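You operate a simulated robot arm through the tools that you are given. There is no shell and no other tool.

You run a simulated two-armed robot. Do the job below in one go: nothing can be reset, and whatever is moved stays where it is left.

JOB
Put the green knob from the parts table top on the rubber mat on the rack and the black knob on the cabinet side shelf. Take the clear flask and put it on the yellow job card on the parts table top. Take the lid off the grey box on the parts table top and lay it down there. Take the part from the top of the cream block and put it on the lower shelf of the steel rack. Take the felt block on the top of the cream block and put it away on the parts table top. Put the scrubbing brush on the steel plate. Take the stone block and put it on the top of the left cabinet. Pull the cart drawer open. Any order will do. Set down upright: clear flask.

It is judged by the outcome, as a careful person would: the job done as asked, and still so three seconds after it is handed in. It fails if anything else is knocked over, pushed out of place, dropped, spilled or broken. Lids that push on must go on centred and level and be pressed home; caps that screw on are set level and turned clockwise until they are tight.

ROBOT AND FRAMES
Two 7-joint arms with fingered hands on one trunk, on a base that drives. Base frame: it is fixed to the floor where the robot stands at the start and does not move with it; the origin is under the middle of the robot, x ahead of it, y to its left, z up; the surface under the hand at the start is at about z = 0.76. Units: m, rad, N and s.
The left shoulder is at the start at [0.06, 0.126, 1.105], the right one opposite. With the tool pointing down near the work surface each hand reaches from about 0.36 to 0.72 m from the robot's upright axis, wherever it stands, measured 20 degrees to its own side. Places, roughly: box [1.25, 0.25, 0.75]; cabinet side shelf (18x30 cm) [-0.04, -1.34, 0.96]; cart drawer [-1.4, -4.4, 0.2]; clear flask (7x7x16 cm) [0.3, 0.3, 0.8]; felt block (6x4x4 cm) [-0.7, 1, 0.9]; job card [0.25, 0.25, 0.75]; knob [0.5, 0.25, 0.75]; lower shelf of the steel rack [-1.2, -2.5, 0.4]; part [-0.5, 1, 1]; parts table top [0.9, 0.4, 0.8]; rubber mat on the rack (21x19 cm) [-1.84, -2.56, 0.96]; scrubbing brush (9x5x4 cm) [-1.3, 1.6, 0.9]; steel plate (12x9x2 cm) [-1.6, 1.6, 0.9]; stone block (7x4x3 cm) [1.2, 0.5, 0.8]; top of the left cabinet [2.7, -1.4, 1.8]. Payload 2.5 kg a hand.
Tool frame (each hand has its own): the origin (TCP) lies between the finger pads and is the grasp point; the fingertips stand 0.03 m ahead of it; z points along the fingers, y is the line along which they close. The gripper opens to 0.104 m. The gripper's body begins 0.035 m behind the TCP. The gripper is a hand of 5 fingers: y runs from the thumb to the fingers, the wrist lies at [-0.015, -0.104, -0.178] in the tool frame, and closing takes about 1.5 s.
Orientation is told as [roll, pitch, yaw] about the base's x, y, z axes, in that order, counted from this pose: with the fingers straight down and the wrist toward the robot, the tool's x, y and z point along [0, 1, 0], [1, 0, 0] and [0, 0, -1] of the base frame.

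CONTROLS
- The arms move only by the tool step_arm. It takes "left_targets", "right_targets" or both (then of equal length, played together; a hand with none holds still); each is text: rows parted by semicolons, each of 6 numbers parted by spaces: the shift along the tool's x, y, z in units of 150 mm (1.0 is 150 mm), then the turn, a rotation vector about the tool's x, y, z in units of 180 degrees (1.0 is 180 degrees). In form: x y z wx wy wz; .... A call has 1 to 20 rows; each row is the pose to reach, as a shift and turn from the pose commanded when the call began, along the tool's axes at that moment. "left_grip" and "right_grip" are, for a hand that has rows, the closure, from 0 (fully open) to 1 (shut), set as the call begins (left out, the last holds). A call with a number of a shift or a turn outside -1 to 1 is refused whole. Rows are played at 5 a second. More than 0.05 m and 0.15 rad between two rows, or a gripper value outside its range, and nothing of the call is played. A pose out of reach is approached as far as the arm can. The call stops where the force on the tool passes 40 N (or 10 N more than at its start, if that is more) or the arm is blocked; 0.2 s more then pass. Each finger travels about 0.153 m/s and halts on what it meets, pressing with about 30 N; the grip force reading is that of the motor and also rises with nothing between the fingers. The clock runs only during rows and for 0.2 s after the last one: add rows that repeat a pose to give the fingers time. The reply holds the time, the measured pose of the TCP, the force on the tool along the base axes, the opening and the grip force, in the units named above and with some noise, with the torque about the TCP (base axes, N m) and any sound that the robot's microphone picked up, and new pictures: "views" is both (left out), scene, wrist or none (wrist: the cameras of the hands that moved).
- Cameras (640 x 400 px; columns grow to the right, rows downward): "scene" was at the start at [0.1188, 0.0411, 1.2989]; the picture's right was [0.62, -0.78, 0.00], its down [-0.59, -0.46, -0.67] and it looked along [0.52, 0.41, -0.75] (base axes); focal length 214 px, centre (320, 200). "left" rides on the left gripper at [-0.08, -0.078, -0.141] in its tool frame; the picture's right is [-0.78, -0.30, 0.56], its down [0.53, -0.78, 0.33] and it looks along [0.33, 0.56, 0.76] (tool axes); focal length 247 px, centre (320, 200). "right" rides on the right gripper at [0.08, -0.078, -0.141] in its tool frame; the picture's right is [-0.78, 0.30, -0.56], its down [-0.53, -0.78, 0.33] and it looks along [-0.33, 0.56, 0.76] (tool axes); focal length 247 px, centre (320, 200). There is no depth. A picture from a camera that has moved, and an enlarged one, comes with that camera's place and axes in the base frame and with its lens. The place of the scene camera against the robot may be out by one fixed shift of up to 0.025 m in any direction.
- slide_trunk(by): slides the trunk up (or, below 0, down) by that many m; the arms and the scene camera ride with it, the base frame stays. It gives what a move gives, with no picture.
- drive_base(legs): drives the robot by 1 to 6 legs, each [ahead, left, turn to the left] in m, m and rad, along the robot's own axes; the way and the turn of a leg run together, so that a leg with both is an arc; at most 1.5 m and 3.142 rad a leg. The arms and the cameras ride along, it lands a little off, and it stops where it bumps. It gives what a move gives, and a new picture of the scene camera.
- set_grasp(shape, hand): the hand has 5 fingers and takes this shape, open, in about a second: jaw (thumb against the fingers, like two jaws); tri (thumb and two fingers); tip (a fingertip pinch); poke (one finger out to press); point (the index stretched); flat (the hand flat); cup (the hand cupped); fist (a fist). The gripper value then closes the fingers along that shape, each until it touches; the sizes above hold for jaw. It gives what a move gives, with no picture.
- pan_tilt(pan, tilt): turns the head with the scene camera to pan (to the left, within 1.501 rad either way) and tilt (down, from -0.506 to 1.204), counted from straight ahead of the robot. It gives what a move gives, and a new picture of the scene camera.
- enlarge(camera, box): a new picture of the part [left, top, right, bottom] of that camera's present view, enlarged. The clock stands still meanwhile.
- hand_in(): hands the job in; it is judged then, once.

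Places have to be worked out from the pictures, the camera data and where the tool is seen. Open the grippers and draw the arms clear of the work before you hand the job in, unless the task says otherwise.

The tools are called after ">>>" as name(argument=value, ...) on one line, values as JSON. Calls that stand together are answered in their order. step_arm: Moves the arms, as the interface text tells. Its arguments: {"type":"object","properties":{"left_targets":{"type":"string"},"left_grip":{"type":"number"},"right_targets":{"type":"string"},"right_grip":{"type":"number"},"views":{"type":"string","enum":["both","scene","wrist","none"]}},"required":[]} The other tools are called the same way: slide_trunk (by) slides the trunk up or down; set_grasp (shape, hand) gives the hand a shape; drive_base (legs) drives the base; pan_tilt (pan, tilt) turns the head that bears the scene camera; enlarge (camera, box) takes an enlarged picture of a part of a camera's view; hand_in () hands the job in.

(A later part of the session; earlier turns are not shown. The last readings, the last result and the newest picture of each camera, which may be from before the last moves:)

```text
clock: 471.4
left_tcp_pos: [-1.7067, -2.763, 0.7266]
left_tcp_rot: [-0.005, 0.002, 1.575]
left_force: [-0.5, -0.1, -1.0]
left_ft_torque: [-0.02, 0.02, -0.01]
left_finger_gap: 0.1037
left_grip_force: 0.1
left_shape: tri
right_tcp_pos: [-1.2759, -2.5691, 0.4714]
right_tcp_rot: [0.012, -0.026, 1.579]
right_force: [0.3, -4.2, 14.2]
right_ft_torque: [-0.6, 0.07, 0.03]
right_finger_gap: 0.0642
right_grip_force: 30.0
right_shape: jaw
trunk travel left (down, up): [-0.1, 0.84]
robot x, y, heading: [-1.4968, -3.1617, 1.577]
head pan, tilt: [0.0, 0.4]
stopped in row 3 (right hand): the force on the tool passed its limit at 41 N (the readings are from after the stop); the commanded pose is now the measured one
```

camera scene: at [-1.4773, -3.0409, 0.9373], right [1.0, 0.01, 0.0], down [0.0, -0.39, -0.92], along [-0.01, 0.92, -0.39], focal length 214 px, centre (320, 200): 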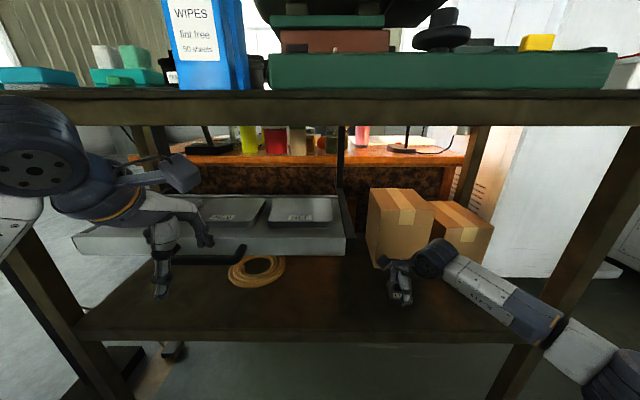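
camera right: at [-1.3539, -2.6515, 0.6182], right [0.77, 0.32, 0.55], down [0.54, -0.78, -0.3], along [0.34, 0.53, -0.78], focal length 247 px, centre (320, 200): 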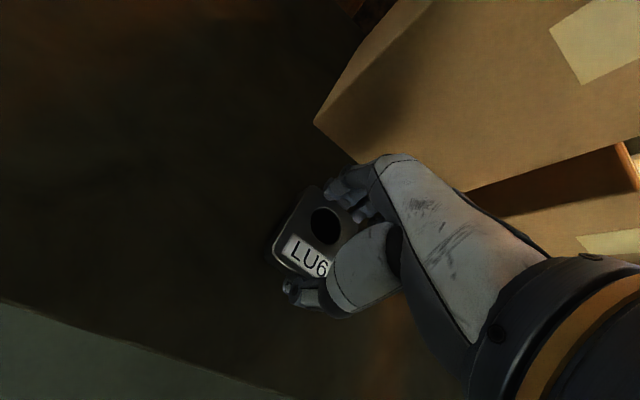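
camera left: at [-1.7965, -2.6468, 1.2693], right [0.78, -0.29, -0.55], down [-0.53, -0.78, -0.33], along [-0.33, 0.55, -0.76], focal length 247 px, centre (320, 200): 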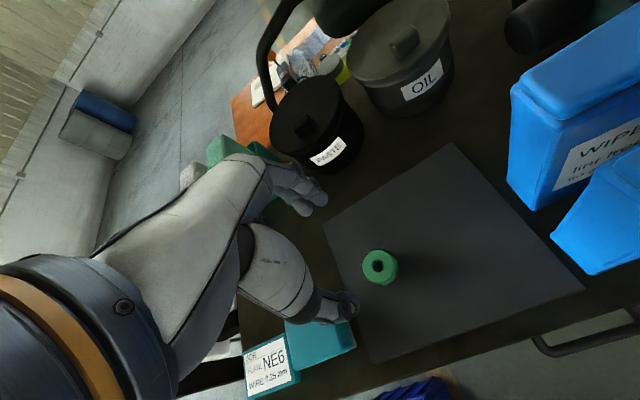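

The part already touches the shelf at TCP z≈0.471 (shelf slightly higher than the rough value). I look before releasing.

>>> step_arm(right_targets="0 0 -0.015 0.0083 -0.0038 0; 0 0 -0.015 0.0083 -0.0038 0", views="wrist")

>>> enlarge(camera="scene", box=[330, 200, 510, 350])

```text
clock: 472.1
left_tcp_pos: [-1.7066, -2.7633, 0.7283]
left_tcp_rot: [-0.003, 0.001, 1.578]
left_force: [0.4, 0.5, 0.3]
left_ft_torque: [-0.03, 0.05, -0.02]
left_finger_gap: 0.1038
left_grip_force: 0.1
left_shape: tri
right_tcp_pos: [-1.2762, -2.5684, 0.471]
right_tcp_rot: [-0.002, 0.005, 1.576]
right_force: [-1.1, -0.8, 11.2]
right_ft_torque: [0.2, 0.03, 0.03]
right_finger_gap: 0.0646
right_grip_force: 30.1
right_shape: jaw
trunk travel left (down, up): [-0.1, 0.84]
robot x, y, heading: [-1.4948, -3.1643, 1.582]
head pan, tilt: [0.0, 0.4]
camera right: at [-1.3548, -2.6464, 0.6132], right [0.77, 0.3, 0.56], down [0.54, -0.78, -0.33], along [0.33, 0.55, -0.76], focal length 247 px, centre (320, 200)
```

right: 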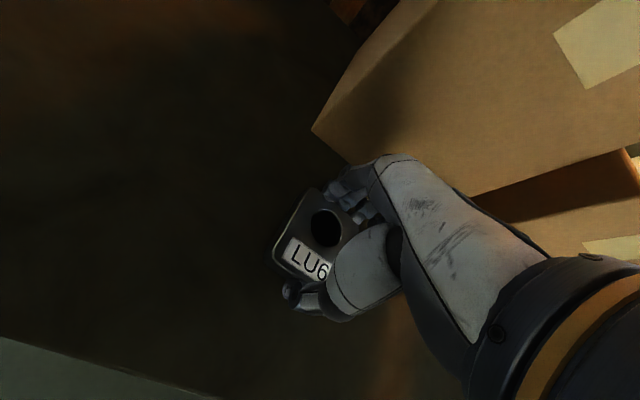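

```text
2.67 times, centred on (420, 275) of scene
camera zoom: at [-1.4776, -3.0423, 0.9375], right [1.0, 0.01, 0.0], down [0.0, -0.39, -0.92], along [-0.01, 0.92, -0.39], focal length 572 px, centre (53, 0)
```

zoom: 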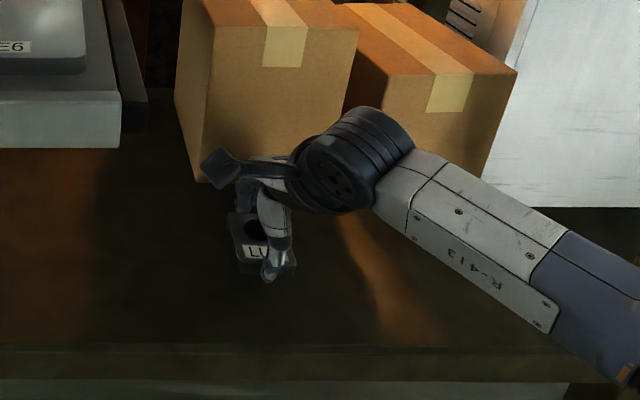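

The part sits on the lower shelf with room around it. I open the right hand and lift straight up a little.

>>> step_arm(right_targets="0 0 0 0 0 0; 0 0 0 0 0 0; 0 0 0 0 0 0; 0 0 0 0 0 0; 0 0 0 0 0 0; 0 0 0 0 0 0", right_grip=0.1, views="none")

>>> step_arm(right_targets="0 0 -0.1 0 0 0; 0 0 -0.2 0 0 0; 0 0 -0.35 0 0 0; 0 0 -0.5 0 0 0; 0 0 -0.5 0 0 0", views="both")

```text
clock: 473.4
left_tcp_pos: [-1.7048, -2.7619, 0.7282]
left_tcp_rot: [-0.004, 0.003, 1.577]
left_force: [0.1, 0.4, 0.5]
left_ft_torque: [-0.02, 0.02, -0.02]
left_finger_gap: 0.1037
left_grip_force: 0.1
left_shape: tri
right_tcp_pos: [-1.2759, -2.57, 0.4697]
right_tcp_rot: [-0.004, 0.008, 1.576]
right_force: [-0.7, -2.4, 9.5]
right_ft_torque: [0.37, -0.12, -0.04]
right_finger_gap: 0.0911
right_grip_force: 0.0
right_shape: jaw
trunk travel left (down, up): [-0.1, 0.84]
robot x, y, heading: [-1.4944, -3.1657, 1.574]
head pan, tilt: [0.0, 0.4]
```

```text
clock: 474.6
left_tcp_pos: [-1.706, -2.7614, 0.7266]
left_tcp_rot: [-0.004, 0.004, 1.576]
left_force: [-0.1, 0.0, 1.1]
left_ft_torque: [-0.01, -0.01, 0.0]
left_finger_gap: 0.1039
left_grip_force: 0.0
left_shape: tri
right_tcp_pos: [-1.275, -2.5686, 0.5461]
right_tcp_rot: [-0.005, 0.012, 1.576]
right_force: [0.2, -0.6, -0.2]
right_ft_torque: [-0.02, -0.01, -0.03]
right_finger_gap: 0.0933
right_grip_force: 0.3
right_shape: jaw
trunk travel left (down, up): [-0.1, 0.84]
robot x, y, heading: [-1.4917, -3.1648, 1.579]
head pan, tilt: [0.0, 0.4]
camera scene: at [-1.4773, -3.0416, 0.9374], right [1.0, 0.01, 0.0], down [0.0, -0.39, -0.92], along [-0.01, 0.92, -0.39], focal length 214 px, centre (320, 200)
camera right: at [-1.3549, -2.6456, 0.6876], right [0.77, 0.31, 0.56], down [0.54, -0.78, -0.32], along [0.33, 0.55, -0.77], focal length 247 px, centre (320, 200)
```

scene: 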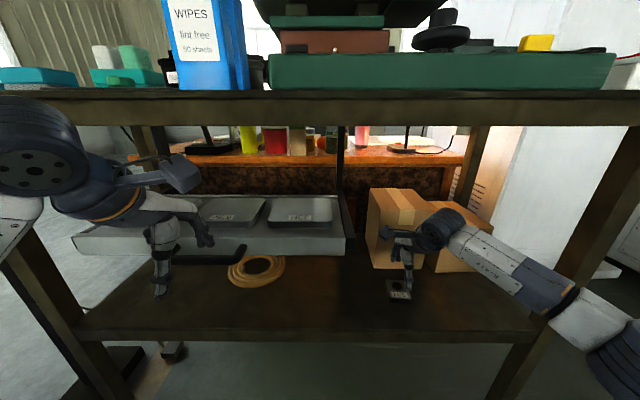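
right: 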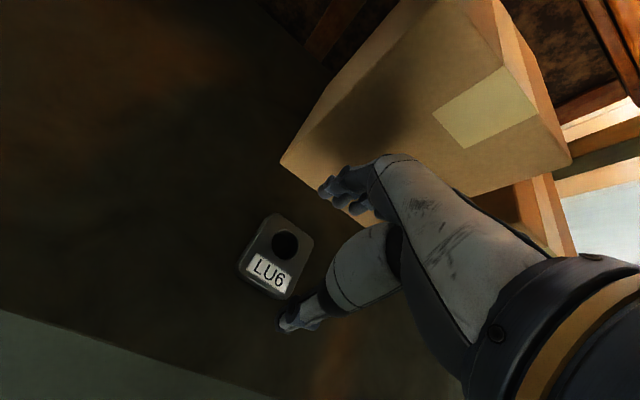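

The part rests on the lower shelf. I back straight out, retract the right hand, and turn around toward the cart.

>>> drive_base(legs=[[-0.4, 0, 0]])

>>> step_arm(right_targets="0 -0.3 -0.1 0 0 0; 0 -0.6 -0.2 0 0 0; 0 -0.8 -0.3 0 0 0; 0 -1.0 -0.3 0 0 0", right_grip=0, views="scene")

```text
clock: 477.1
left_tcp_pos: [-1.7036, -3.1603, 0.7262]
left_tcp_rot: [-0.002, 0.002, 1.575]
left_force: [0.4, -0.2, -0.3]
left_ft_torque: [0.0, 0.06, 0.0]
left_finger_gap: 0.1038
left_grip_force: 0.1
left_shape: tri
right_tcp_pos: [-1.2712, -2.9692, 0.5446]
right_tcp_rot: [-0.005, 0.01, 1.573]
right_force: [-0.3, 0.0, 0.6]
right_ft_torque: [0.02, 0.01, 0.0]
right_finger_gap: 0.0936
right_grip_force: 0.1
right_shape: jaw
trunk travel left (down, up): [-0.1, 0.84]
robot x, y, heading: [-1.496, -3.5664, 1.571]
head pan, tilt: [0.0, 0.4]
camera scene: at [-1.4751, -3.4416, 0.9374], right [1.0, 0.0, 0.0], down [0.0, -0.39, -0.92], along [0.0, 0.92, -0.39], focal length 214 px, centre (320, 200)
```

scene: 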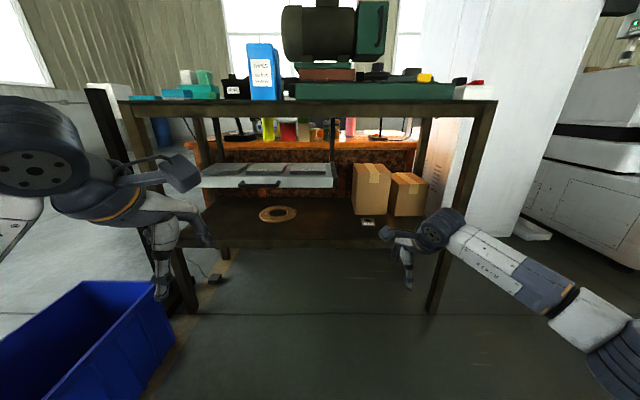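

```text
clock: 478.1
left_tcp_pos: [-1.7037, -3.1606, 0.727]
left_tcp_rot: [-0.002, 0.005, 1.575]
left_force: [0.8, 0.5, 0.0]
left_ft_torque: [-0.02, 0.02, 0.01]
left_finger_gap: 0.1039
left_grip_force: 0.0
left_shape: tri
right_tcp_pos: [-1.2714, -3.1194, 0.592]
right_tcp_rot: [-0.003, 0.01, 1.572]
right_force: [-0.9, 0.3, -0.2]
right_ft_torque: [-0.01, 0.02, 0.0]
right_finger_gap: 0.1036
right_grip_force: 0.0
right_shape: jaw
trunk travel left (down, up): [-0.1, 0.84]
robot x, y, heading: [-1.4932, -3.5673, 1.578]
head pan, tilt: [0.0, 0.4]
camera scene: at [-1.4751, -3.4415, 0.9374], right [1.0, 0.0, 0.0], down [0.0, -0.39, -0.92], along [0.0, 0.92, -0.39], focal length 214 px, centre (320, 200)
```

scene: 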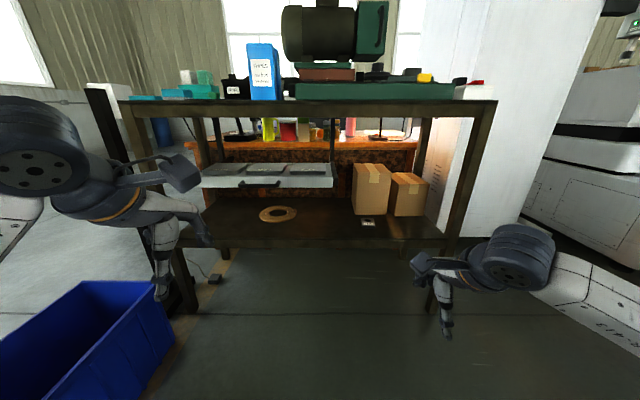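

The part is visible on the lower shelf. I turn around to face the cart.

>>> drive_base(legs=[[0, 0, 1.57], [0, 0, 1.57]])

>>> pan_tilt(pan=0.0, tilt=0.6)

```text
clock: 486.2
left_tcp_pos: [-1.2826, -3.9721, 0.7266]
left_tcp_rot: [-0.002, 0.006, -1.571]
left_force: [0.3, -0.7, 0.7]
left_ft_torque: [-0.01, -0.01, 0.0]
left_finger_gap: 0.1035
left_grip_force: 0.1
left_shape: tri
right_tcp_pos: [-1.7133, -4.0137, 0.5912]
right_tcp_rot: [-0.005, 0.008, -1.571]
right_force: [0.0, -0.6, 0.0]
right_ft_torque: [-0.01, -0.02, 0.02]
right_finger_gap: 0.1037
right_grip_force: 0.0
right_shape: jaw
trunk travel left (down, up): [-0.1, 0.84]
robot x, y, heading: [-1.4941, -3.5697, -1.567]
head pan, tilt: [0.0, 0.4]
camera scene: at [-1.4746, -3.7068, 0.9374], right [-1.0, 0.0, 0.0], down [0.0, 0.39, -0.92], along [0.0, -0.92, -0.39], focal length 214 px, centre (320, 200)
```

scene: 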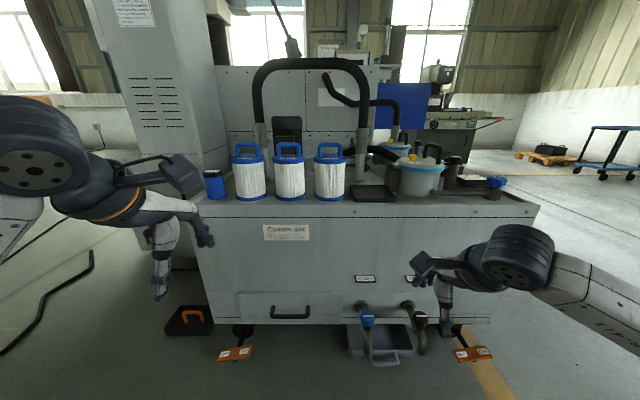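

```text
clock: 486.9
left_tcp_pos: [-1.2818, -3.9724, 0.7277]
left_tcp_rot: [-0.001, 0.003, -1.569]
left_force: [0.2, -0.7, 0.1]
left_ft_torque: [-0.02, 0.02, 0.02]
left_finger_gap: 0.1037
left_grip_force: 0.1
left_shape: tri
right_tcp_pos: [-1.7136, -4.0139, 0.5903]
right_tcp_rot: [-0.004, 0.008, -1.57]
right_force: [-0.4, -0.2, 0.2]
right_ft_torque: [-0.03, 0.01, 0.01]
right_finger_gap: 0.1032
right_grip_force: 0.1
right_shape: jaw
trunk travel left (down, up): [-0.1, 0.84]
robot x, y, heading: [-1.4947, -3.5675, -1.575]
head pan, tilt: [0.0, 0.6]
camera scene: at [-1.4746, -3.7026, 0.9192], right [-1.0, 0.0, 0.0], down [0.0, 0.56, -0.83], along [0.0, -0.83, -0.56], focal length 214 px, centre (320, 200)
```

scene: 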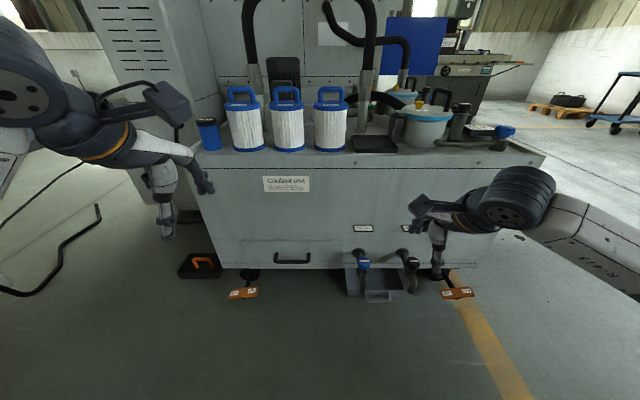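

The "coolant unit" cart has a drawer with a black bar handle low on its front. I zoom in on the handle.

>>> enlarge(camera="scene", box=[230, 220, 360, 300])

>>> enlarge(camera="left", box=[0, 0, 640, 400])

```text
4.92 times, centred on (295, 260) of scene
camera zoom: at [-1.4746, -3.7026, 0.9192], right [-1.0, 0.0, 0.0], down [0.0, 0.56, -0.83], along [0.0, -0.83, -0.56], focal length 1056 px, centre (443, -95)
```

zoom: 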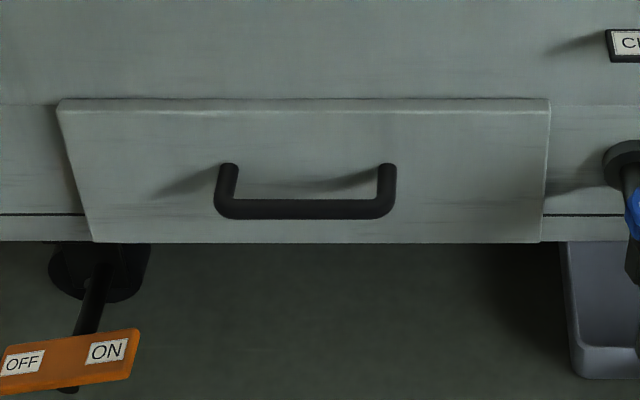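

```text
1.00 times, centred on (320, 200) of left (not enlarged: the box is as wide or as high as the picture)
camera zoom: at [-1.3619, -3.8954, 0.8695], right [-0.78, 0.3, -0.55], down [0.53, 0.78, -0.33], along [0.33, -0.55, -0.76], focal length 247 px, centre (320, 200)
```

zoom: 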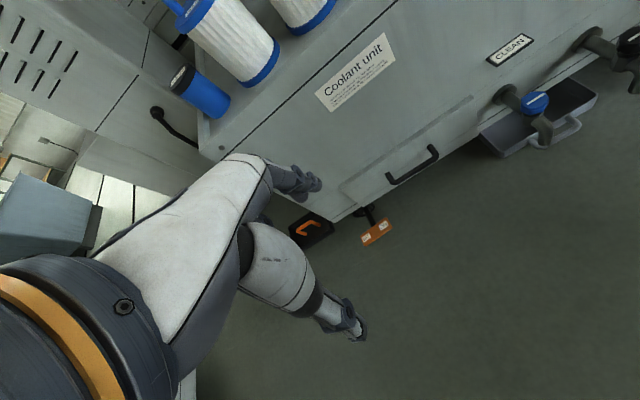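

Triangulation puts the handle bar near (-1.37, -4.25, 0.27). I lower the trunk to its minimum and bring the left hand closer for a better look.

>>> slide_trunk(by=-0.1)

>>> step_arm(left_targets="-0.12 0.1 0.2 0 0 0; -0.24 0.2 0.4 0 0 0; -0.36 0.3 0.6 0 0 0; -0.48 0.4 0.8 0 0 0; -0.587 0.5 1.0 0 0 0; -0.587 0.5 1.0 0 0 0", views="both")

```text
clock: 488.3
left_tcp_pos: [-1.2823, -3.9721, 0.6269]
left_tcp_rot: [-0.002, 0.003, -1.569]
left_force: [-0.6, -0.2, -1.0]
left_ft_torque: [0.03, 0.02, -0.02]
left_finger_gap: 0.1038
left_grip_force: 0.1
left_shape: tri
right_tcp_pos: [-1.7121, -4.0134, 0.4911]
right_tcp_rot: [-0.003, 0.008, -1.572]
right_force: [-0.6, 0.3, -0.4]
right_ft_torque: [0.0, 0.03, -0.03]
right_finger_gap: 0.1034
right_grip_force: 0.1
right_shape: jaw
trunk travel left (down, up): [0.0, 0.94]
robot x, y, heading: [-1.4912, -3.5645, -1.574]
head pan, tilt: [0.0, 0.6]
```

```text
clock: 489.7
left_tcp_pos: [-1.3706, -4.0473, 0.4761]
left_tcp_rot: [-0.001, 0.002, -1.57]
left_force: [0.2, 0.8, 0.5]
left_ft_torque: [-0.03, -0.01, 0.01]
left_finger_gap: 0.1038
left_grip_force: 0.2
left_shape: tri
right_tcp_pos: [-1.7129, -4.0148, 0.4906]
right_tcp_rot: [-0.004, 0.007, -1.57]
right_force: [-0.5, -0.1, 0.5]
right_ft_torque: [0.02, -0.03, -0.02]
right_finger_gap: 0.1039
right_grip_force: 0.0
right_shape: jaw
trunk travel left (down, up): [0.0, 0.94]
robot x, y, heading: [-1.4897, -3.5709, -1.575]
head pan, tilt: [0.0, 0.6]
camera scene: at [-1.4746, -3.7026, 0.8192], right [-1.0, 0.0, 0.0], down [0.0, 0.56, -0.83], along [0.0, -0.83, -0.56], focal length 214 px, centre (320, 200)
camera left: at [-1.4508, -3.9708, 0.6186], right [-0.78, 0.3, -0.55], down [0.53, 0.78, -0.33], along [0.33, -0.55, -0.76], focal length 247 px, centre (320, 200)
```

scene: 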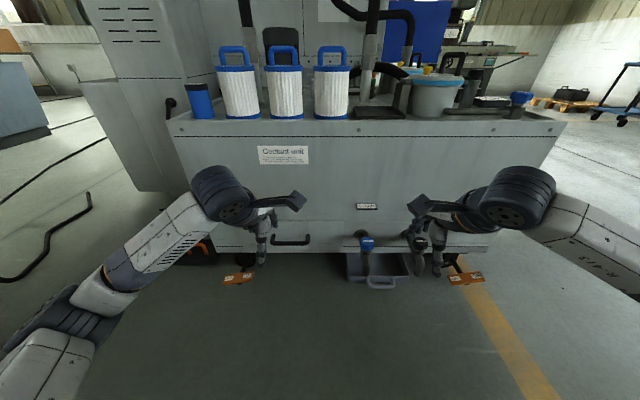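
left: 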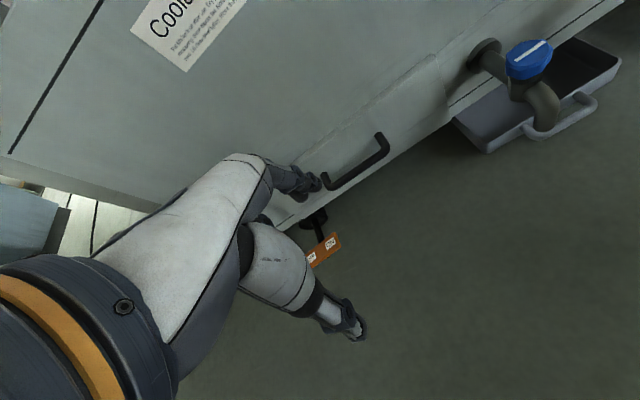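

The bar handle spans x -1.45…-1.31 at about (y -4.265, z 0.235), standing ~3.5 cm off the face. I'll hook it with the left hand pitched 45°: first rotate the hand and lower it.

>>> step_arm(left_targets="-0.01 -0.1 0.05 -0.042 0 0; -0.02 -0.2 0.15 -0.083 0 0; -0.03 -0.3 0.25 -0.125 0 0; -0.04 -0.3 0.35 -0.167 0 0; -0.05 -0.3 0.45 -0.208 0 0; -0.05 -0.3 0.55 -0.25 0 0; -0.05 -0.3 0.55 -0.25 0 0", left_grip=0.2, views="both")

```text
clock: 491.3
left_tcp_pos: [-1.379, -4.0016, 0.3945]
left_tcp_rot: [-0.003, -0.783, -1.567]
left_force: [0.2, 0.1, 0.2]
left_ft_torque: [0.0, 0.03, 0.0]
left_finger_gap: 0.0834
left_grip_force: 0.0
left_shape: tri
right_tcp_pos: [-1.7126, -4.0145, 0.4911]
right_tcp_rot: [-0.004, 0.008, -1.571]
right_force: [-0.8, -0.1, -0.1]
right_ft_torque: [0.02, 0.05, -0.02]
right_finger_gap: 0.1036
right_grip_force: 0.1
right_shape: jaw
trunk travel left (down, up): [0.0, 0.94]
robot x, y, heading: [-1.4912, -3.564, -1.574]
head pan, tilt: [0.0, 0.6]
camera scene: at [-1.4746, -3.7026, 0.8192], right [-1.0, 0.0, 0.0], down [0.0, 0.56, -0.83], along [0.0, -0.83, -0.56], focal length 214 px, centre (320, 200)
camera left: at [-1.4586, -3.8473, 0.4412], right [-0.78, -0.18, -0.6], down [0.53, 0.32, -0.79], along [0.33, -0.93, -0.15], focal length 247 px, centre (320, 200)
```

scene: 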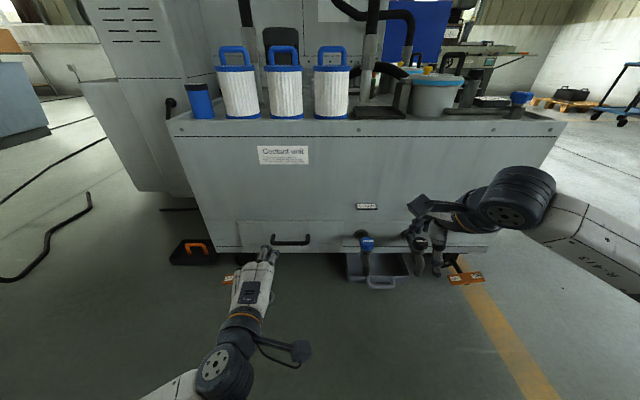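
left: 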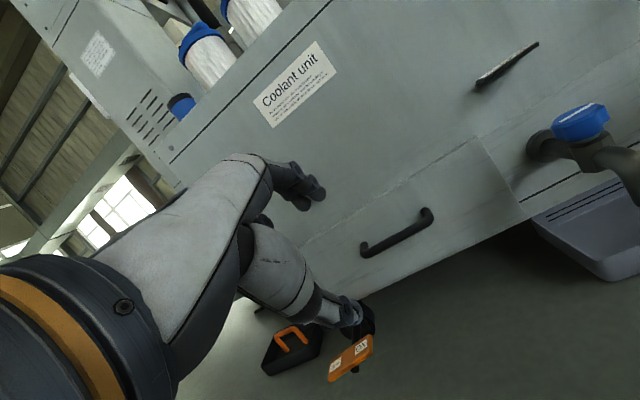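

The new view refines the bar to (-1.388, -4.254, 0.244). I drive 6 cm forward and bring the hooked hand to a standoff just before the handle.

>>> drive_base(legs=[[0.06, 0, 0]])

>>> step_arm(left_targets="-0.01 0.03 0.2 0 0 0; -0.02 0.06 0.4 0 0 0; -0.03 0.09 0.6 0 0 0; -0.04 0.13 0.8 0 0 0; -0.04 0.13 1.0 0 0 0; -0.04 0.13 1.0 0 0 0", left_grip=0.4, views="both")

>>> enlarge(camera="left", box=[230, 110, 470, 330])

```text
clock: 492.2
left_tcp_pos: [-1.3779, -4.0621, 0.3954]
left_tcp_rot: [-0.005, -0.781, -1.567]
left_force: [0.0, -0.2, -0.4]
left_ft_torque: [-0.02, 0.01, -0.02]
left_finger_gap: 0.0831
left_grip_force: 0.0
left_shape: tri
right_tcp_pos: [-1.7136, -4.0733, 0.492]
right_tcp_rot: [-0.005, 0.008, -1.571]
right_force: [0.0, 0.7, -0.1]
right_ft_torque: [0.0, -0.01, 0.01]
right_finger_gap: 0.1036
right_grip_force: 0.1
right_shape: jaw
trunk travel left (down, up): [0.0, 0.94]
robot x, y, heading: [-1.496, -3.6261, -1.573]
head pan, tilt: [0.0, 0.6]
camera scene: at [-1.4746, -3.763, 0.8192], right [-1.0, 0.0, 0.0], down [0.0, 0.56, -0.83], along [0.0, -0.83, -0.56], focal length 214 px, centre (320, 200)
```

scene: 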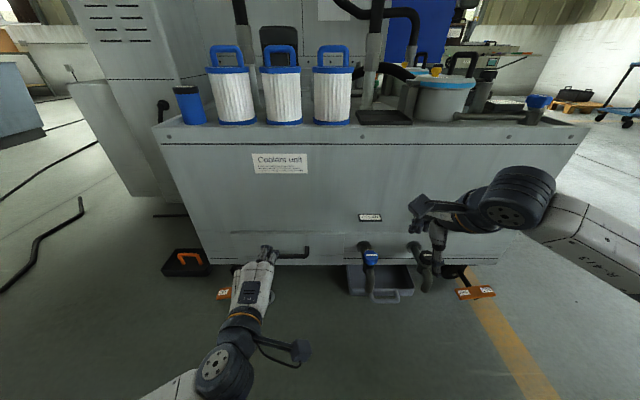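

```text
clock: 493.6
left_tcp_pos: [-1.3839, -4.1829, 0.3018]
left_tcp_rot: [-0.005, -0.781, -1.567]
left_force: [0.1, 0.3, 0.2]
left_ft_torque: [-0.01, -0.01, -0.01]
left_finger_gap: 0.0628
left_grip_force: 0.1
left_shape: tri
right_tcp_pos: [-1.7136, -4.0744, 0.492]
right_tcp_rot: [-0.003, 0.008, -1.572]
right_force: [1.2, -0.1, 0.2]
right_ft_torque: [0.0, -0.01, 0.01]
right_finger_gap: 0.1037
right_grip_force: 0.0
right_shape: jaw
trunk travel left (down, up): [0.0, 0.94]
robot x, y, heading: [-1.4915, -3.6265, -1.567]
head pan, tilt: [0.0, 0.6]
camera scene: at [-1.4746, -3.763, 0.8192], right [-1.0, 0.0, 0.0], down [0.0, 0.56, -0.83], along [0.0, -0.83, -0.56], focal length 214 px, centre (320, 200)
camera left: at [-1.4644, -4.028, 0.3484], right [-0.78, -0.18, -0.6], down [0.53, 0.32, -0.78], along [0.34, -0.93, -0.15], focal length 247 px, centre (320, 200)
```

scene: 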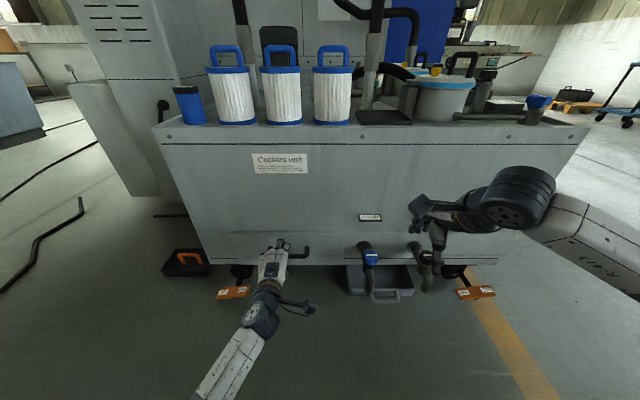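
left: 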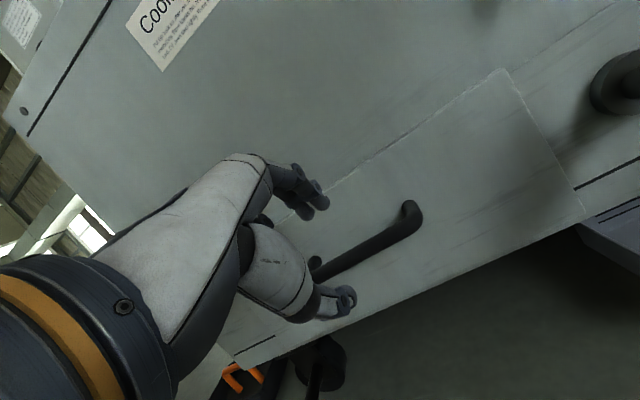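

```text
1.82 times, centred on (350, 220) of left
camera zoom: at [-1.4644, -4.028, 0.3484], right [-0.78, -0.18, -0.6], down [0.53, 0.32, -0.78], along [0.34, -0.93, -0.15], focal length 449 px, centre (266, 164)
```

zoom: 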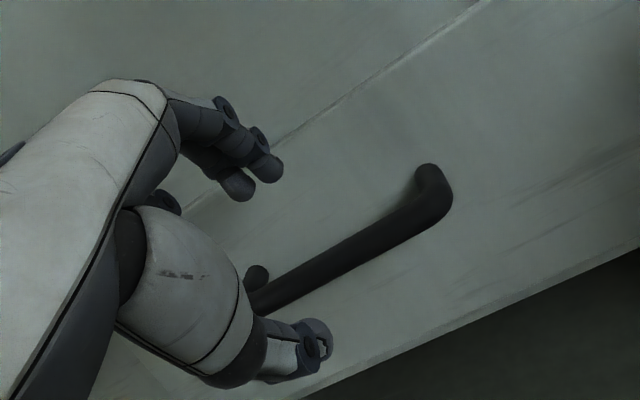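

The bar runs right between fingers and thumb. I advance along the finger direction to straddle it.

>>> step_arm(left_targets="0 0 0.15 0 0 0; 0 0 0.3 0 0 0; 0 0 0.42 0 0 0; 0 0 0.5 0 0 0; 0 0 0.5 0 0 0", views="wrist")

>>> enlarge(camera="left", box=[230, 110, 470, 330])

```text
clock: 495.0
left_tcp_pos: [-1.3539, -4.235, 0.2441]
left_tcp_rot: [0.081, -0.782, -1.611]
left_force: [1.1, 0.1, 0.5]
left_ft_torque: [0.02, -0.03, 0.02]
left_finger_gap: 0.0627
left_grip_force: 0.1
left_shape: tri
right_tcp_pos: [-1.7137, -4.0735, 0.4912]
right_tcp_rot: [-0.002, 0.009, -1.57]
right_force: [0.0, 0.0, 0.2]
right_ft_torque: [0.01, -0.02, 0.0]
right_finger_gap: 0.1037
right_grip_force: 0.0
right_shape: jaw
trunk travel left (down, up): [0.0, 0.94]
robot x, y, heading: [-1.4927, -3.6252, -1.57]
head pan, tilt: [0.0, 0.6]
stopped in row 5 (left hand): the arm was blocked; the commanded pose is now the measured one
camera left: at [-1.4395, -4.0824, 0.2863], right [-0.74, -0.2, -0.65], down [0.57, 0.33, -0.75], along [0.36, -0.92, -0.13], focal length 247 px, centre (320, 200)
```

left: 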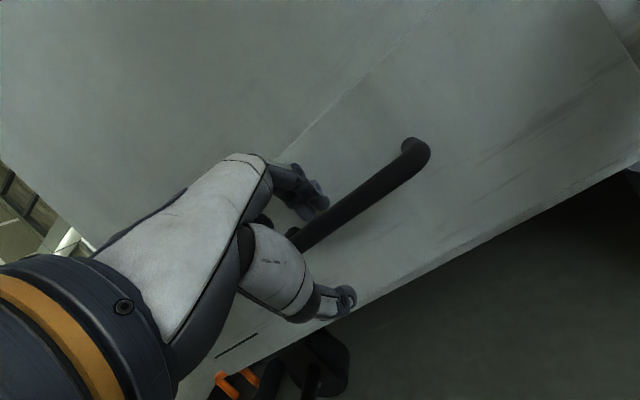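

```text
1.82 times, centred on (350, 220) of left
camera zoom: at [-1.4395, -4.0824, 0.2863], right [-0.74, -0.2, -0.65], down [0.57, 0.33, -0.75], along [0.36, -0.92, -0.13], focal length 449 px, centre (266, 164)
```

zoom: 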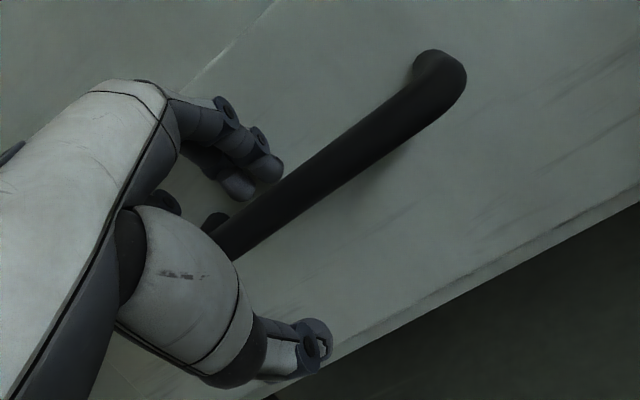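

The arm strayed 3 cm left but the fingers straddle the bar. I close the hand on it.

>>> step_arm(left_targets="0 0 0 0 0 0; 0 0 0 0 0 0; 0 0 0 0 0 0; 0 0 0 0 0 0; 0 0 0 0 0 0; 0 0 0 0 0 0; 0 0 0 0 0 0", left_grip=1, views="wrist")

>>> enlarge(camera="left", box=[230, 110, 470, 330])

```text
clock: 496.6
left_tcp_pos: [-1.3536, -4.2348, 0.2433]
left_tcp_rot: [0.079, -0.777, -1.609]
left_force: [2.1, -7.6, -13.2]
left_ft_torque: [0.06, 0.05, 0.02]
left_finger_gap: 0.0028
left_grip_force: 29.7
left_shape: tri
right_tcp_pos: [-1.7122, -4.0741, 0.4911]
right_tcp_rot: [-0.003, 0.012, -1.571]
right_force: [0.2, 0.1, 0.4]
right_ft_torque: [-0.01, -0.02, 0.0]
right_finger_gap: 0.1035
right_grip_force: 0.1
right_shape: jaw
trunk travel left (down, up): [0.0, 0.94]
robot x, y, heading: [-1.4913, -3.6284, -1.57]
head pan, tilt: [0.0, 0.6]
camera left: at [-1.4398, -4.0819, 0.2848], right [-0.74, -0.19, -0.65], down [0.57, 0.33, -0.75], along [0.36, -0.92, -0.13], focal length 247 px, centre (320, 200)
```

left: 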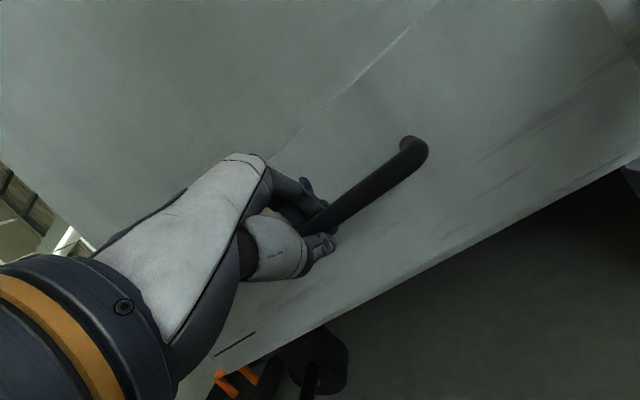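

```text
1.82 times, centred on (350, 220) of left
camera zoom: at [-1.4398, -4.0819, 0.2848], right [-0.74, -0.19, -0.65], down [0.57, 0.33, -0.75], along [0.36, -0.92, -0.13], focal length 449 px, centre (266, 164)
```

zoom: 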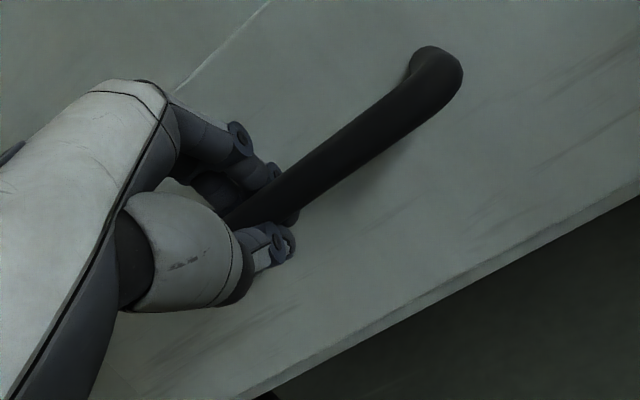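

The fingers are closed around the bar. I pull gently by backing the base 5 cm and check.

>>> drive_base(legs=[[-0.05, 0, 0]])

>>> enlarge(camera="left", box=[150, 40, 640, 400])

```text
clock: 497.6
left_tcp_pos: [-1.3544, -4.185, 0.242]
left_tcp_rot: [0.082, -0.777, -1.609]
left_force: [1.0, 2.5, -9.7]
left_ft_torque: [0.09, 0.04, -0.03]
left_finger_gap: 0.0031
left_grip_force: 29.7
left_shape: tri
right_tcp_pos: [-1.7124, -4.0238, 0.4905]
right_tcp_rot: [-0.004, 0.012, -1.57]
right_force: [-0.1, -0.3, 0.4]
right_ft_torque: [0.01, 0.02, -0.02]
right_finger_gap: 0.1038
right_grip_force: 0.0
right_shape: jaw
trunk travel left (down, up): [0.0, 0.94]
robot x, y, heading: [-1.4877, -3.5767, -1.574]
head pan, tilt: [0.0, 0.6]
camera scene: at [-1.4745, -3.7135, 0.8191], right [-1.0, 0.0, 0.0], down [0.0, 0.57, -0.82], along [0.0, -0.82, -0.57], focal length 214 px, centre (320, 200)
```

scene: 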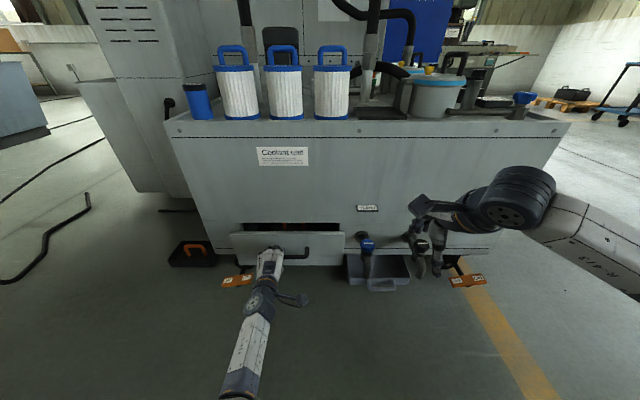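

```text
1.11 times, centred on (395, 220) of left
camera zoom: at [-1.4398, -4.0317, 0.285], right [-0.74, -0.19, -0.65], down [0.57, 0.33, -0.75], along [0.36, -0.92, -0.13], focal length 274 px, centre (237, 178)
```

zoom: 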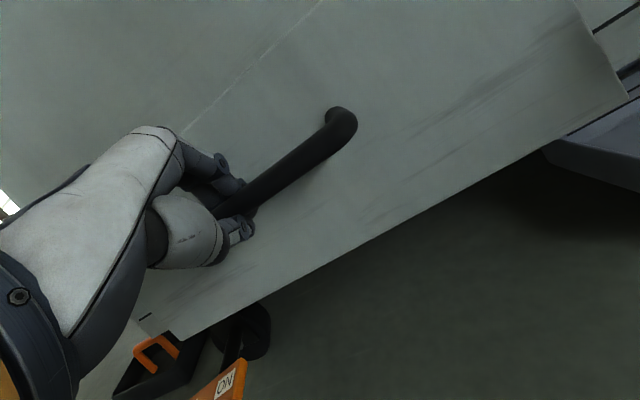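

The drawer is sliding open. I keep pulling by another 15 cm.

>>> drive_base(legs=[[-0.15, 0, 0]])

>>> enlarge(camera="scene", box=[180, 180, 440, 340])

```text
clock: 498.9
left_tcp_pos: [-1.3527, -4.0348, 0.2424]
left_tcp_rot: [0.081, -0.775, -1.608]
left_force: [-4.3, 2.5, -10.8]
left_ft_torque: [0.1, 0.04, -0.05]
left_finger_gap: 0.0029
left_grip_force: 30.3
left_shape: tri
right_tcp_pos: [-1.7118, -3.8762, 0.4902]
right_tcp_rot: [-0.004, 0.01, -1.573]
right_force: [0.1, 0.1, 0.0]
right_ft_torque: [0.0, 0.01, 0.0]
right_finger_gap: 0.1036
right_grip_force: 0.0
right_shape: jaw
trunk travel left (down, up): [0.0, 0.94]
robot x, y, heading: [-1.4922, -3.4269, -1.567]
head pan, tilt: [0.0, 0.6]
camera scene: at [-1.4745, -3.5639, 0.819], right [-1.0, 0.0, 0.0], down [0.0, 0.57, -0.82], along [0.0, -0.82, -0.57], focal length 214 px, centre (320, 200)
```

scene: 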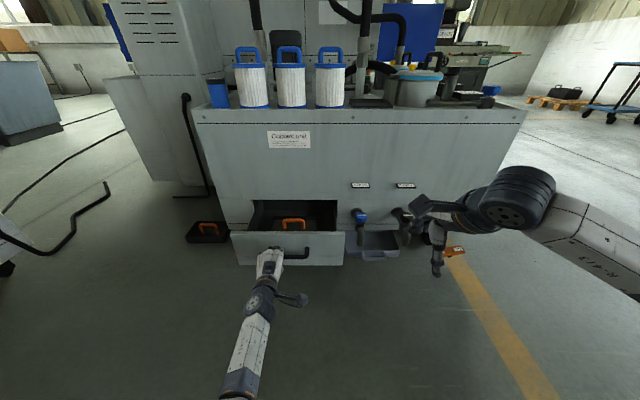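

```text
2.46 times, centred on (310, 260) of scene
camera zoom: at [-1.4745, -3.5639, 0.819], right [-1.0, 0.0, 0.0], down [0.0, 0.57, -0.82], along [0.0, -0.82, -0.57], focal length 528 px, centre (345, 52)
```

zoom: 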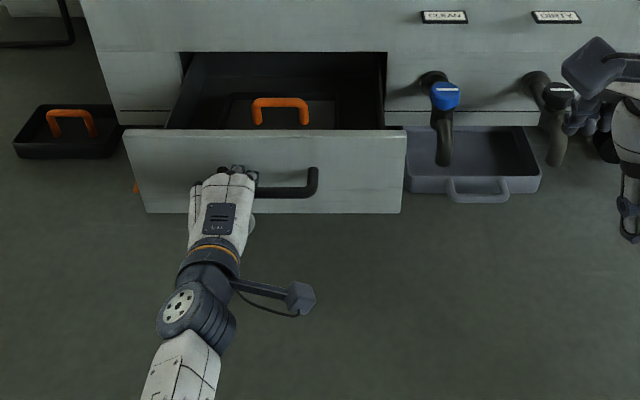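

It is open by about 20 cm. I pull a further 8 cm to open it fully, watching for the end stop.

>>> drive_base(legs=[[-0.06, 0, 0]])

>>> enlarge(camera="scene", box=[180, 180, 440, 340])

```text
clock: 500.0
left_tcp_pos: [-1.3528, -3.9735, 0.2408]
left_tcp_rot: [0.084, -0.769, -1.609]
left_force: [-0.7, -22.0, -11.4]
left_ft_torque: [0.14, 0.03, 0.01]
left_finger_gap: 0.0038
left_grip_force: 30.3
left_shape: tri
right_tcp_pos: [-1.7136, -3.8149, 0.4914]
right_tcp_rot: [-0.001, 0.01, -1.573]
right_force: [0.2, 0.2, 0.0]
right_ft_torque: [-0.05, -0.01, 0.0]
right_finger_gap: 0.104
right_grip_force: 0.1
right_shape: jaw
trunk travel left (down, up): [0.0, 0.94]
robot x, y, heading: [-1.4926, -3.3656, -1.568]
head pan, tilt: [0.0, 0.6]
stopped in leg 1: the force on the tool passed its limit at 55 N (the readings are from after the stop); the commanded pose is now the measured one
camera scene: at [-1.4749, -3.5029, 0.8191], right [-1.0, 0.0, 0.0], down [0.0, 0.57, -0.82], along [0.0, -0.82, -0.57], focal length 214 px, centre (320, 200)
```

scene: 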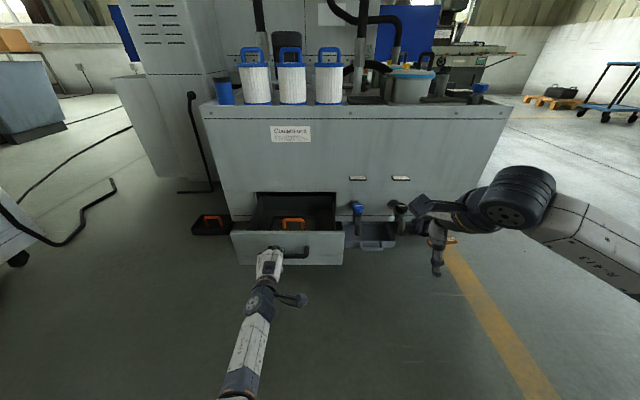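

```text
2.46 times, centred on (310, 260) of scene
camera zoom: at [-1.4749, -3.5029, 0.8191], right [-1.0, 0.0, 0.0], down [0.0, 0.57, -0.82], along [0.0, -0.82, -0.57], focal length 528 px, centre (345, 52)
```

zoom: 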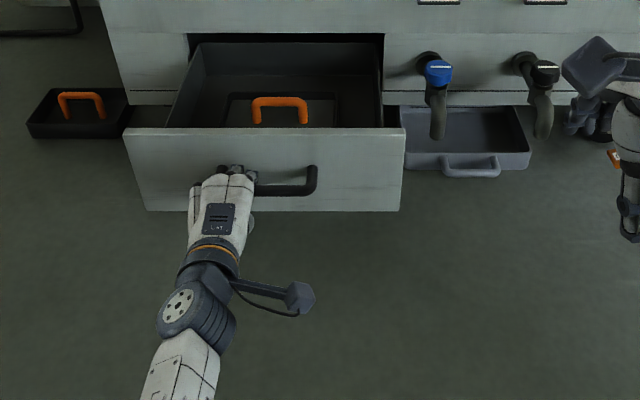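

The drawer has reached its end stop (fully open, ~26 cm). I relax the pull, open the fingers to the approach width and withdraw along the approach line.

>>> step_arm(left_targets="0 0.02 0.02 0 0 0; 0 0.02 0.02 0 0 0", views="none")

>>> step_arm(left_targets="0 0 0 0 0 0; 0 0 0 0 0 0; 0 0 0 0 0 0; 0 0 0 0 0 0; 0 0 0 0 0 0", left_grip=0.4, views="wrist")

```text
clock: 500.6
left_tcp_pos: [-1.3519, -3.9781, 0.2396]
left_tcp_rot: [0.09, -0.769, -1.617]
left_force: [-9.4, 3.2, -4.5]
left_ft_torque: [0.03, 0.03, -0.18]
left_finger_gap: 0.0038
left_grip_force: 30.0
left_shape: tri
right_tcp_pos: [-1.7145, -3.8131, 0.4911]
right_tcp_rot: [0.0, 0.009, -1.571]
right_force: [-0.2, -0.1, 0.7]
right_ft_torque: [0.01, -0.02, -0.01]
right_finger_gap: 0.1034
right_grip_force: 0.1
right_shape: jaw
trunk travel left (down, up): [0.0, 0.94]
robot x, y, heading: [-1.4926, -3.3687, -1.57]
head pan, tilt: [0.0, 0.6]
```

```text
clock: 501.8
left_tcp_pos: [-1.3509, -3.9797, 0.2421]
left_tcp_rot: [0.09, -0.774, -1.611]
left_force: [0.2, 2.3, 0.8]
left_ft_torque: [-0.03, 0.01, 0.06]
left_finger_gap: 0.0611
left_grip_force: 0.1
left_shape: tri
right_tcp_pos: [-1.7141, -3.813, 0.4905]
right_tcp_rot: [0.0, 0.007, -1.571]
right_force: [1.3, -0.3, -0.4]
right_ft_torque: [-0.02, -0.02, 0.04]
right_finger_gap: 0.1039
right_grip_force: 0.1
right_shape: jaw
trunk travel left (down, up): [0.0, 0.94]
robot x, y, heading: [-1.4902, -3.371, -1.569]
head pan, tilt: [0.0, 0.6]
camera left: at [-1.4375, -3.8269, 0.2847], right [-0.73, -0.2, -0.65], down [0.58, 0.33, -0.75], along [0.36, -0.92, -0.13], focal length 247 px, centre (320, 200)
```

left: 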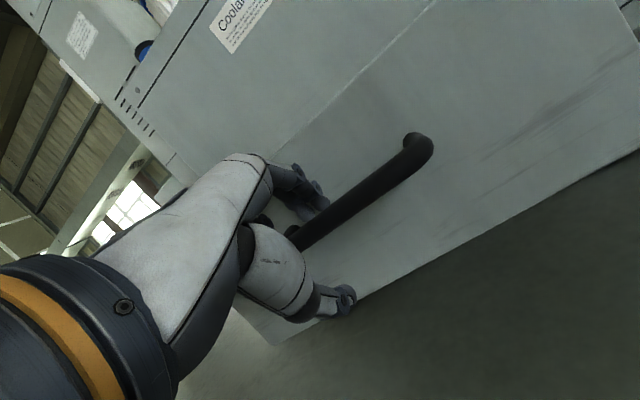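

Fingers are open. I withdraw along the finger axis (up and back).

>>> step_arm(left_targets="0 0.01 -0.1 0 0 0; 0 0.02 -0.2 0 0 0; 0 0.02 -0.35 0 0 0; 0 0.02 -0.5 0 0 0; 0 0.02 -0.7 0 0 0; 0 0.02 -0.85 0 0 0", views="both")

```text
clock: 503.2
left_tcp_pos: [-1.3595, -3.8908, 0.3334]
left_tcp_rot: [0.086, -0.772, -1.61]
left_force: [0.4, -0.8, -0.2]
left_ft_torque: [-0.05, -0.03, 0.02]
left_finger_gap: 0.0621
left_grip_force: 0.1
left_shape: tri
right_tcp_pos: [-1.7117, -3.8134, 0.4927]
right_tcp_rot: [-0.002, 0.01, -1.571]
right_force: [0.6, -0.4, 0.9]
right_ft_torque: [0.0, 0.01, 0.0]
right_finger_gap: 0.1034
right_grip_force: 0.1
right_shape: jaw
trunk travel left (down, up): [0.0, 0.94]
robot x, y, heading: [-1.4916, -3.3675, -1.572]
head pan, tilt: [0.0, 0.6]
camera scene: at [-1.475, -3.502, 0.8192], right [-1.0, 0.0, 0.0], down [0.0, 0.56, -0.83], along [0.0, -0.83, -0.56], focal length 214 px, centre (320, 200)
camera left: at [-1.4464, -3.738, 0.3771], right [-0.73, -0.19, -0.65], down [0.57, 0.34, -0.75], along [0.36, -0.92, -0.14], focal length 247 px, centre (320, 200)
```

scene: 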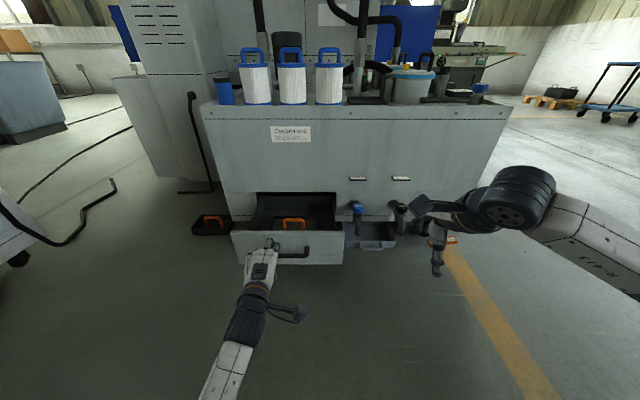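
left: 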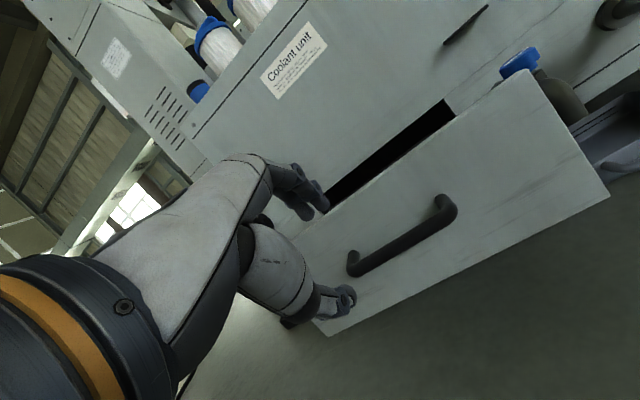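

The drawer stays open and the hand is free. I raise the left hand, open it, and back the base slightly so both arms are clear.

>>> step_arm(left_targets="0 0.1 -0.2 0 0 0; 0 0.2 -0.4 0 0 0; 0 0.3 -0.6 0 0 0; 0 0.4 -0.8 0 0 0", left_grip=0, views="none")

>>> drive_base(legs=[[-0.1, 0, 0]])

>>> slide_trunk(by=0.35)

>>> pan_tilt(pan=0.0, tilt=0.7)

```text
clock: 504.2
left_tcp_pos: [-1.3675, -3.8491, 0.4614]
left_tcp_rot: [0.086, -0.77, -1.611]
left_force: [0.0, -0.4, -0.1]
left_ft_torque: [-0.01, 0.0, -0.02]
left_finger_gap: 0.1036
left_grip_force: 0.1
left_shape: tri
right_tcp_pos: [-1.7136, -3.812, 0.4903]
right_tcp_rot: [-0.001, 0.01, -1.57]
right_force: [-1.7, 1.0, 0.3]
right_ft_torque: [0.01, -0.02, -0.02]
right_finger_gap: 0.1036
right_grip_force: 0.1
right_shape: jaw
trunk travel left (down, up): [0.0, 0.94]
robot x, y, heading: [-1.4905, -3.3636, -1.569]
head pan, tilt: [0.0, 0.6]
```

```text
clock: 505.4
left_tcp_pos: [-1.3692, -3.75, 0.4616]
left_tcp_rot: [0.084, -0.771, -1.61]
left_force: [0.1, -0.7, 0.7]
left_ft_torque: [0.02, 0.02, -0.02]
left_finger_gap: 0.104
left_grip_force: 0.1
left_shape: tri
right_tcp_pos: [-1.7131, -3.712, 0.4899]
right_tcp_rot: [-0.001, 0.009, -1.571]
right_force: [0.0, -0.4, 0.9]
right_ft_torque: [-0.01, -0.01, 0.02]
right_finger_gap: 0.1035
right_grip_force: 0.1
right_shape: jaw
trunk travel left (down, up): [0.0, 0.94]
robot x, y, heading: [-1.4889, -3.2651, -1.563]
head pan, tilt: [0.0, 0.6]
camera scene: at [-1.4751, -3.4014, 0.8192], right [-1.0, 0.0, 0.0], down [0.0, 0.56, -0.83], along [0.0, -0.83, -0.56], focal length 214 px, centre (320, 200)
```

scene: 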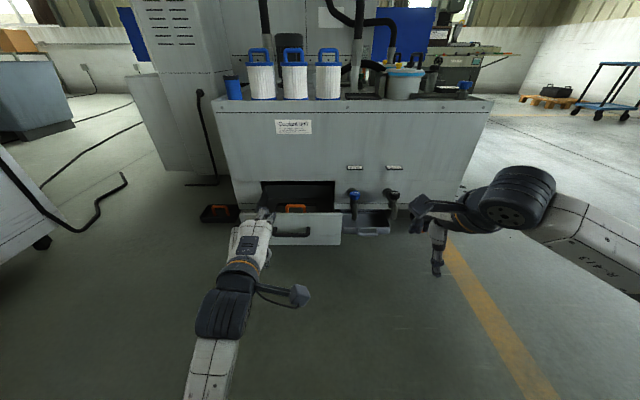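

```text
clock: 508.8
left_tcp_pos: [-1.367, -3.7498, 0.8116]
left_tcp_rot: [0.084, -0.771, -1.61]
left_force: [0.0, 0.2, 0.8]
left_ft_torque: [0.0, 0.0, -0.02]
left_finger_gap: 0.1039
left_grip_force: 0.1
left_shape: tri
right_tcp_pos: [-1.7132, -3.7124, 0.8414]
right_tcp_rot: [-0.001, 0.011, -1.57]
right_force: [-0.3, 0.2, -0.1]
right_ft_torque: [0.02, 0.0, -0.04]
right_finger_gap: 0.1038
right_grip_force: 0.0
right_shape: jaw
trunk travel left (down, up): [-0.35, 0.59]
robot x, y, heading: [-1.4904, -3.2642, -1.565]
head pan, tilt: [0.0, 0.6]
```

```text
clock: 509.5
left_tcp_pos: [-1.3687, -3.7498, 0.8106]
left_tcp_rot: [0.083, -0.771, -1.608]
left_force: [-0.2, 0.0, 0.6]
left_ft_torque: [-0.01, 0.0, -0.02]
left_finger_gap: 0.1038
left_grip_force: 0.0
left_shape: tri
right_tcp_pos: [-1.7123, -3.7124, 0.8416]
right_tcp_rot: [-0.002, 0.009, -1.571]
right_force: [-0.3, -0.5, 0.8]
right_ft_torque: [0.02, 0.0, -0.01]
right_finger_gap: 0.1035
right_grip_force: 0.0
right_shape: jaw
trunk travel left (down, up): [-0.35, 0.59]
robot x, y, heading: [-1.4938, -3.2647, -1.568]
head pan, tilt: [0.0, 0.7]
camera scene: at [-1.4751, -3.398, 1.1606], right [-1.0, 0.0, 0.0], down [0.0, 0.64, -0.77], along [0.0, -0.77, -0.64], focal length 214 px, centre (320, 200)
```

scene: 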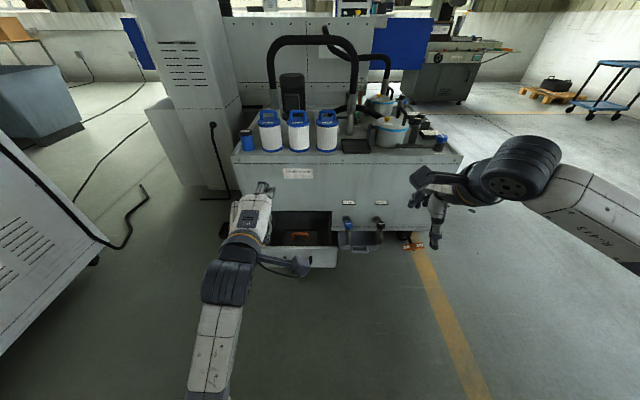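

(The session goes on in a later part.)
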